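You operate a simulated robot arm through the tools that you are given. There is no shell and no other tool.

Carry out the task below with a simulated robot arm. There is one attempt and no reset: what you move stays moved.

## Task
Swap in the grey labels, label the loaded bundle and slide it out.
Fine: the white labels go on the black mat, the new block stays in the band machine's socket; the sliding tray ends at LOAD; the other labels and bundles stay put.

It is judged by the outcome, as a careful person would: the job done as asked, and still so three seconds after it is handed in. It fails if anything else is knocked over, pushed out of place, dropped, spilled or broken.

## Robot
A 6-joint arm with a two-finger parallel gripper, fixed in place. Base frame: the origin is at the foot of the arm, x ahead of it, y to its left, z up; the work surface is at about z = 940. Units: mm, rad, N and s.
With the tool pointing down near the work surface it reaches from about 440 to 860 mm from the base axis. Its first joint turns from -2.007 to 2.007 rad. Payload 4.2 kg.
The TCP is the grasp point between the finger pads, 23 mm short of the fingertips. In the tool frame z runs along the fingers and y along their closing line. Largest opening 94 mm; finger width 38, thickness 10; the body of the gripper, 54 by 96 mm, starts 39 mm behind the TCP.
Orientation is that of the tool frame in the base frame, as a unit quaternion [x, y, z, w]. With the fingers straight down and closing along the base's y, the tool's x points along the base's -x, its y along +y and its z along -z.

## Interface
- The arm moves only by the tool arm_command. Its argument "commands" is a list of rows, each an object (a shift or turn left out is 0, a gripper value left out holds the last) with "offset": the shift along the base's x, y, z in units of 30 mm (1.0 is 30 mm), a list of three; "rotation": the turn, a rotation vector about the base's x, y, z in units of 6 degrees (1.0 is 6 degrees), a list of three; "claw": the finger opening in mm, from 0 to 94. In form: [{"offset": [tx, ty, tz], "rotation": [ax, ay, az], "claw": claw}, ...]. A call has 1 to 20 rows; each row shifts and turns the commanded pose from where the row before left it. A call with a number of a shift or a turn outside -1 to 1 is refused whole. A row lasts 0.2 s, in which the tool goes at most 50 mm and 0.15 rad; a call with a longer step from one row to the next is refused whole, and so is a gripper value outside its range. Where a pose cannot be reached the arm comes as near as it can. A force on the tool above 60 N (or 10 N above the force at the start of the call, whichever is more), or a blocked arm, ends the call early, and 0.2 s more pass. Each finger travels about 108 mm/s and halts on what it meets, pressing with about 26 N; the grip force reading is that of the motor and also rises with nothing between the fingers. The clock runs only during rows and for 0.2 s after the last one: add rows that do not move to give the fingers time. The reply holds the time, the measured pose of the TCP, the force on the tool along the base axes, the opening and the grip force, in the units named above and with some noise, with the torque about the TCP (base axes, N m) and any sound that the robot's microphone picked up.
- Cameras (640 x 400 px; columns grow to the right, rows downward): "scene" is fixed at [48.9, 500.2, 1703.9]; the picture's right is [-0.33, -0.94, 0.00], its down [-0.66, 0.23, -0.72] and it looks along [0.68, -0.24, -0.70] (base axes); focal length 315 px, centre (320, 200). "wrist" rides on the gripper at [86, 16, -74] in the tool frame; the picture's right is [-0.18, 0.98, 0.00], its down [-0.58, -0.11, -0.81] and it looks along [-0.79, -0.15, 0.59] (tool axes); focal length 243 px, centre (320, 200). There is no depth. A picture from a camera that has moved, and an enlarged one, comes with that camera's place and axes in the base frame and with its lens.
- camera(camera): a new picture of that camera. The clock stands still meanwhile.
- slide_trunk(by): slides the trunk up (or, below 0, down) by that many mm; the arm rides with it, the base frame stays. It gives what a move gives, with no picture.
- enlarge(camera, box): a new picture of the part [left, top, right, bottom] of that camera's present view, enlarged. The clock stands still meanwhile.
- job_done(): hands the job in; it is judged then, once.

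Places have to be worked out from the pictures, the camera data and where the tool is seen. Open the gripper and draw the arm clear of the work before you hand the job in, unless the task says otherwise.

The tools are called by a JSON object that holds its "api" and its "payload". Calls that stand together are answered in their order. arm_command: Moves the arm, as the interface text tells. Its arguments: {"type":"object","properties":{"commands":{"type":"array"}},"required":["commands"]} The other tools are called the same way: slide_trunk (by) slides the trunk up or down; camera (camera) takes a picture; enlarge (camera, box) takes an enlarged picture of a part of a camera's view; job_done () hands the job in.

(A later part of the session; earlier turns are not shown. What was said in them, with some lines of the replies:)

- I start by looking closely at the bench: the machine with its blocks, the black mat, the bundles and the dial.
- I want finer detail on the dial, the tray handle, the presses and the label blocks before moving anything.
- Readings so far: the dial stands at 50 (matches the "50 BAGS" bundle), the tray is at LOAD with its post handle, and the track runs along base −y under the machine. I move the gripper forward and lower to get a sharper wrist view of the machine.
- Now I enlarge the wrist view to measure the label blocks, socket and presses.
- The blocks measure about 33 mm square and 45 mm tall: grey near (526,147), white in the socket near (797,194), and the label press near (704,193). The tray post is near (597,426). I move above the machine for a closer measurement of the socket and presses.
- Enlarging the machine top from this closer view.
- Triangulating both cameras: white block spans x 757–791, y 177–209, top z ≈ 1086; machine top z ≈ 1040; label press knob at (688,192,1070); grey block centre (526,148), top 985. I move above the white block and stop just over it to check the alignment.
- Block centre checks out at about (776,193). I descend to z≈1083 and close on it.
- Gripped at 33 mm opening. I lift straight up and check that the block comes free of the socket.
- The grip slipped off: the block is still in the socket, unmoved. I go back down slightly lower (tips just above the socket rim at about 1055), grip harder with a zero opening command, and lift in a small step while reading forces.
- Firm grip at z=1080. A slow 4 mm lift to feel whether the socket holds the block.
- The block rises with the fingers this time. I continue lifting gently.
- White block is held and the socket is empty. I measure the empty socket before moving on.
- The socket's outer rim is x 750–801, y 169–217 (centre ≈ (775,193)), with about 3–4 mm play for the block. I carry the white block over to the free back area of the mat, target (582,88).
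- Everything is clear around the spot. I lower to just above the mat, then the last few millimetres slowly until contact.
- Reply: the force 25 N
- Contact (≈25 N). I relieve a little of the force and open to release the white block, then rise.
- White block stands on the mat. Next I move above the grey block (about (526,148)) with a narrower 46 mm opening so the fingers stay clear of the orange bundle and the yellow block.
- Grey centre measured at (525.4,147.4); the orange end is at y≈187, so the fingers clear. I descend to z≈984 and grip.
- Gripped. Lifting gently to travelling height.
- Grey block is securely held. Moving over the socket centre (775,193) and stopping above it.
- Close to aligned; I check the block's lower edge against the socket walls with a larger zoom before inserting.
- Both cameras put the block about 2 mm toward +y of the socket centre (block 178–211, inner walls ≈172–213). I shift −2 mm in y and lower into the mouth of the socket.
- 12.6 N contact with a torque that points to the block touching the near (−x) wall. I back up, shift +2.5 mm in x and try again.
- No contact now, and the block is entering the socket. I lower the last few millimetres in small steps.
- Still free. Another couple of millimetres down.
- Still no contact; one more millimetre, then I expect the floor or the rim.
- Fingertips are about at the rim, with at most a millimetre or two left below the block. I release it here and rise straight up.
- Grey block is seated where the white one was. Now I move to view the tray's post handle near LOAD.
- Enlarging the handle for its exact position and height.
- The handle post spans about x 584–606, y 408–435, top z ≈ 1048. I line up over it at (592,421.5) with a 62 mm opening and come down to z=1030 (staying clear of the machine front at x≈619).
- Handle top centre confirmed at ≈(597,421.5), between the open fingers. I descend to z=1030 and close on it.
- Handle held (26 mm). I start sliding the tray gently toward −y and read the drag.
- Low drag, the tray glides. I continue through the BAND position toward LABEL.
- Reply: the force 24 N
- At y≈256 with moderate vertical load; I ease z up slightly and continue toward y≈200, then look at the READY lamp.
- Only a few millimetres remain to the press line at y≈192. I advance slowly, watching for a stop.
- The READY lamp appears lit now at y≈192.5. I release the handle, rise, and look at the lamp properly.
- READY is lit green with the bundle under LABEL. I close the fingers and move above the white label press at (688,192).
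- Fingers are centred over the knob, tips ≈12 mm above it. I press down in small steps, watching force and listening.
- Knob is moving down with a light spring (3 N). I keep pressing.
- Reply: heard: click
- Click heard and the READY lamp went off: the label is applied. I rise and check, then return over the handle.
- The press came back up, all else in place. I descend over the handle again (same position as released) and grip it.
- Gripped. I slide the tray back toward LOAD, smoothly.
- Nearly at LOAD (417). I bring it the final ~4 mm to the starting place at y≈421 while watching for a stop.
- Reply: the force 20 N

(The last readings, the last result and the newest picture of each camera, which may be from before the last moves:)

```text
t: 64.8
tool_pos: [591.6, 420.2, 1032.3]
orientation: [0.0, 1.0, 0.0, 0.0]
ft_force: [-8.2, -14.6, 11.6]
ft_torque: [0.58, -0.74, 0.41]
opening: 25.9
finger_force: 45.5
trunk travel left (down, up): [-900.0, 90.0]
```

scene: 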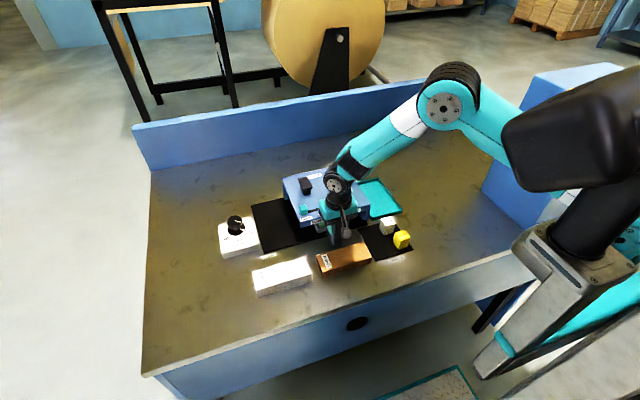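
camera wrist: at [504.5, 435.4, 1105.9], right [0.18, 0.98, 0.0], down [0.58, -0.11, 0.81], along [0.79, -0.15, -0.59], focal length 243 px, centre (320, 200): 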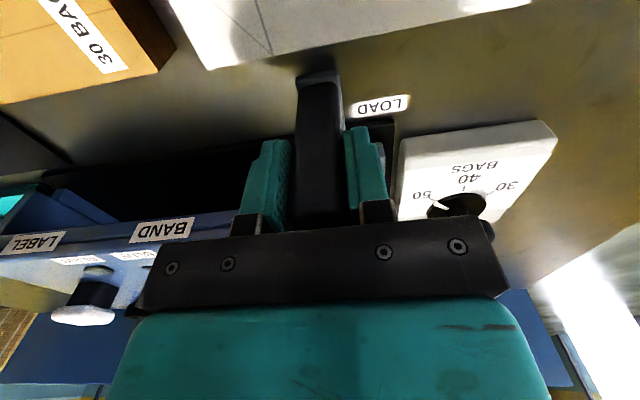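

Fy −14.6 N, the same stop contact as at the start: the tray is home at LOAD. I release, rise and draw back.

{"api": "arm_command", "payload": {"commands": [{"claw": 32}, {"claw": 46}, {"claw": 60}, {}, {"offset": [0, 0, 0.5]}, {"offset": [0, 0, 1]}, {"offset": [0, 0, 1]}, {"offset": [0, 0, 1]}, {"offset": [0, 0, 1]}, {"offset": [-0.9, -0.6, 0.5]}, {"offset": [-0.9, -0.8, 0.5]}, {"offset": [-0.9, -0.8, 0.5]}, {"offset": [-0.9, -0.8, 0]}, {"offset": [-0.4, -0.8, 0]}, {}]}}

{"api": "camera", "payload": {"camera": "scene"}}

{"api": "enlarge", "payload": {"camera": "scene", "box": [220, 180, 320, 280]}}

{"api": "enlarge", "payload": {"camera": "scene", "box": [280, 150, 420, 280]}}

{"api": "camera", "payload": {"camera": "wrist"}}

```text
t: 68.0
tool_pos: [472.2, 305.9, 1211.7]
orientation: [0.0, 1.0, 0.001, 0.0]
ft_force: [-0.1, 0.2, -0.2]
ft_torque: [-0.01, -0.01, 0.0]
opening: 60.0
finger_force: 0.0
trunk travel left (down, up): [-900.0, 90.0]
```

```text
taken
```

scene: 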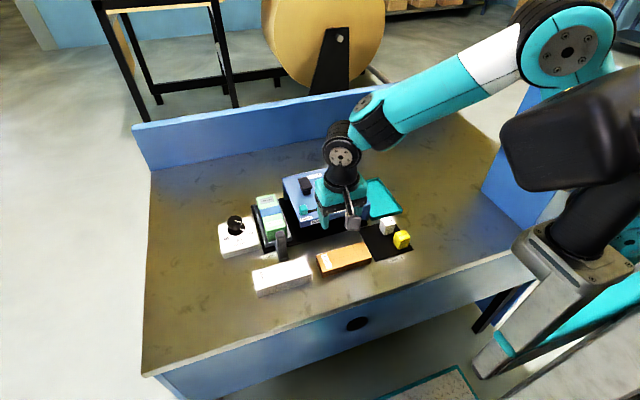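

```text
4.00 times, centred on (270, 230) of scene
camera zoom: at [48.9, 500.2, 1703.9], right [-0.33, -0.94, 0.0], down [-0.66, 0.23, -0.72], along [0.68, -0.24, -0.7], focal length 1259 px, centre (520, 80)
```

zoom: 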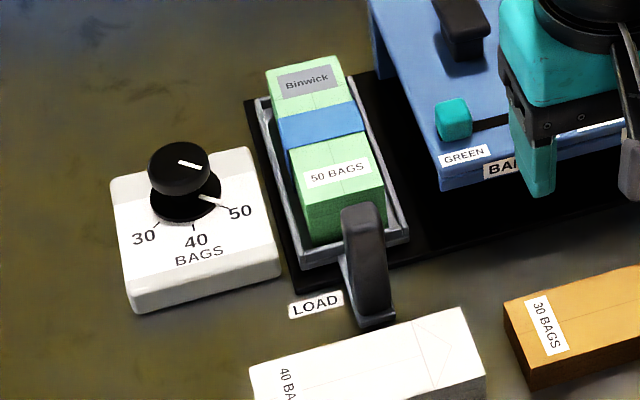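

```text
3.08 times, centred on (350, 215) of scene
camera zoom: at [48.9, 500.2, 1703.9], right [-0.33, -0.94, 0.0], down [-0.66, 0.23, -0.72], along [0.68, -0.24, -0.7], focal length 968 px, centre (228, 154)
```

zoom: 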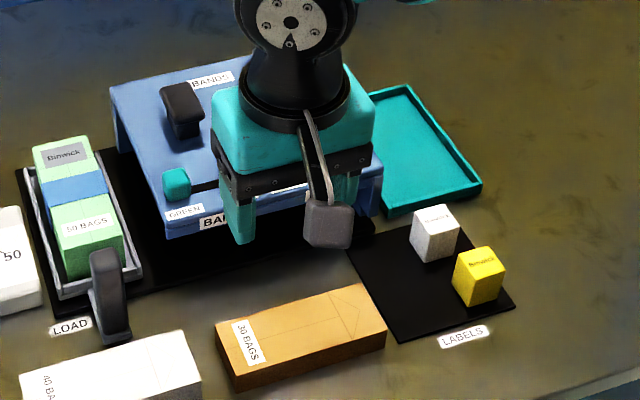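

```text
taken
camera wrist: at [385.3, 324.1, 1286.0], right [0.18, 0.98, 0.0], down [0.58, -0.11, 0.81], along [0.79, -0.15, -0.59], focal length 243 px, centre (320, 200)
```

wrist: 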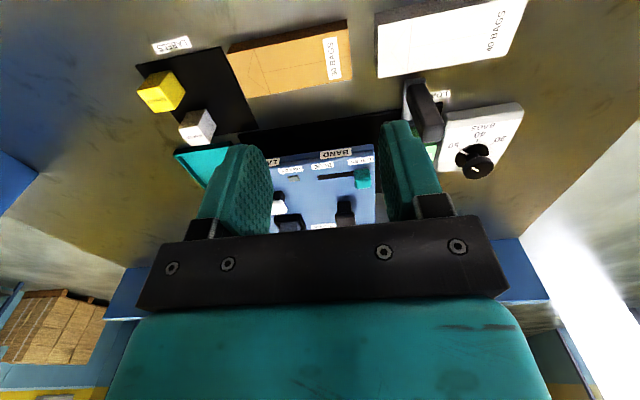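

The bundle now carries the grey "Binwick" label and is back out at LOAD. I open the gripper fully and draw the arm back to its start area, then do a last check.

{"api": "arm_command", "payload": {"commands": [{"offset": [-0.6, -0.8, 1], "claw": 94}, {"offset": [-0.6, -0.8, 1]}, {"offset": [-0.6, -0.8, 1]}, {"offset": [-0.4, -0.8, 1]}, {"offset": [-0.3, -0.8, 0.9]}, {"offset": [0, -0.2, 0]}, {}, {}]}}

{"api": "enlarge", "payload": {"camera": "scene", "box": [210, 150, 430, 300]}}

{"api": "enlarge", "payload": {"camera": "scene", "box": [280, 150, 420, 270]}}

```text
t: 69.8
tool_pos: [399.2, 180.9, 1358.0]
orientation: [0.0, 1.0, 0.0, 0.0]
ft_force: [-0.4, 0.4, -0.4]
ft_torque: [-0.01, 0.05, 0.01]
opening: 94.1
finger_force: 0.0
trunk travel left (down, up): [-900.0, 90.0]
```

```text
2.67 times, centred on (320, 225) of scene
camera zoom: at [48.9, 500.2, 1703.9], right [-0.33, -0.94, 0.0], down [-0.66, 0.23, -0.72], along [0.68, -0.24, -0.7], focal length 839 px, centre (320, 133)
```

zoom: 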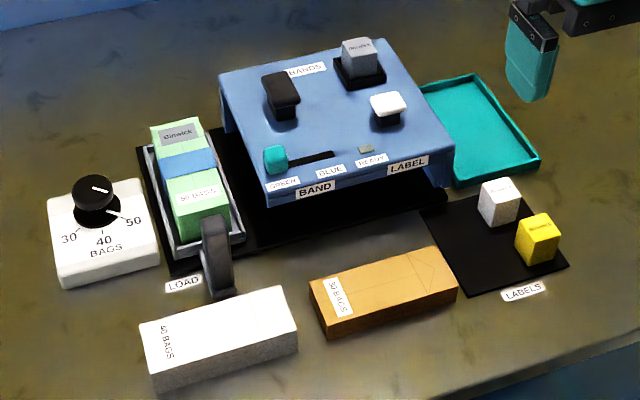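

```text
3.33 times, centred on (350, 210) of scene
camera zoom: at [48.9, 500.2, 1703.9], right [-0.33, -0.94, 0.0], down [-0.66, 0.23, -0.72], along [0.68, -0.24, -0.7], focal length 1049 px, centre (220, 167)
```

zoom: 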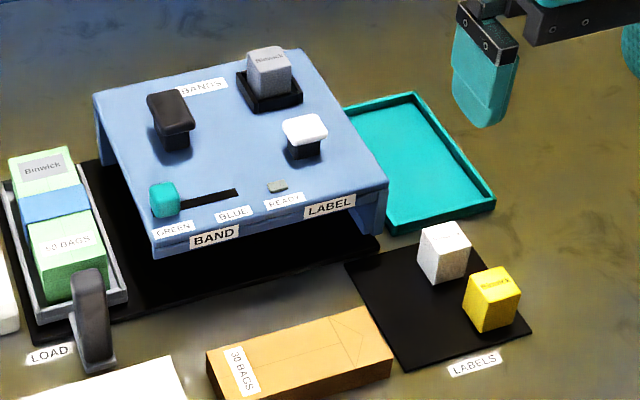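

All checks hold: the grey block is in the socket, the white block is on the mat, and the labelled bundle is in the tray at LOAD. The yellow block, the other bundles, the dial and the slider are untouched. The arm is clear and open, so I hand in.

{"api": "job_done", "payload": {}}

```text
The job is handed in.
```

The job is done and handed in: the loaded 50-bag bundle now carries a grey "Binwick" label and sits in the sliding tray at LOAD.

- **Labels:** the grey block is in the machine's socket and the white block is standing on the black mat. My first grip on the white block slipped off and left it in place; the second attempt lifted it out cleanly.
- **Labelling:** with the tray under LABEL the READY lamp lit. I pressed the label press once, heard a click, and the lamp went off.
- **Tray:** I slid it back until it met the stop at LOAD, the same contact as at the start.
- **Left alone:** the yellow labels, the 30- and 40-bag bundles, the dial (at 50) and the GREEN/BLUE slider were not moved.

I took "slide it out" to mean sliding the bundle back out on the tray, so I left it in the tray and did not move it to the teal tray. The gripper is open and the arm is back near its starting position.
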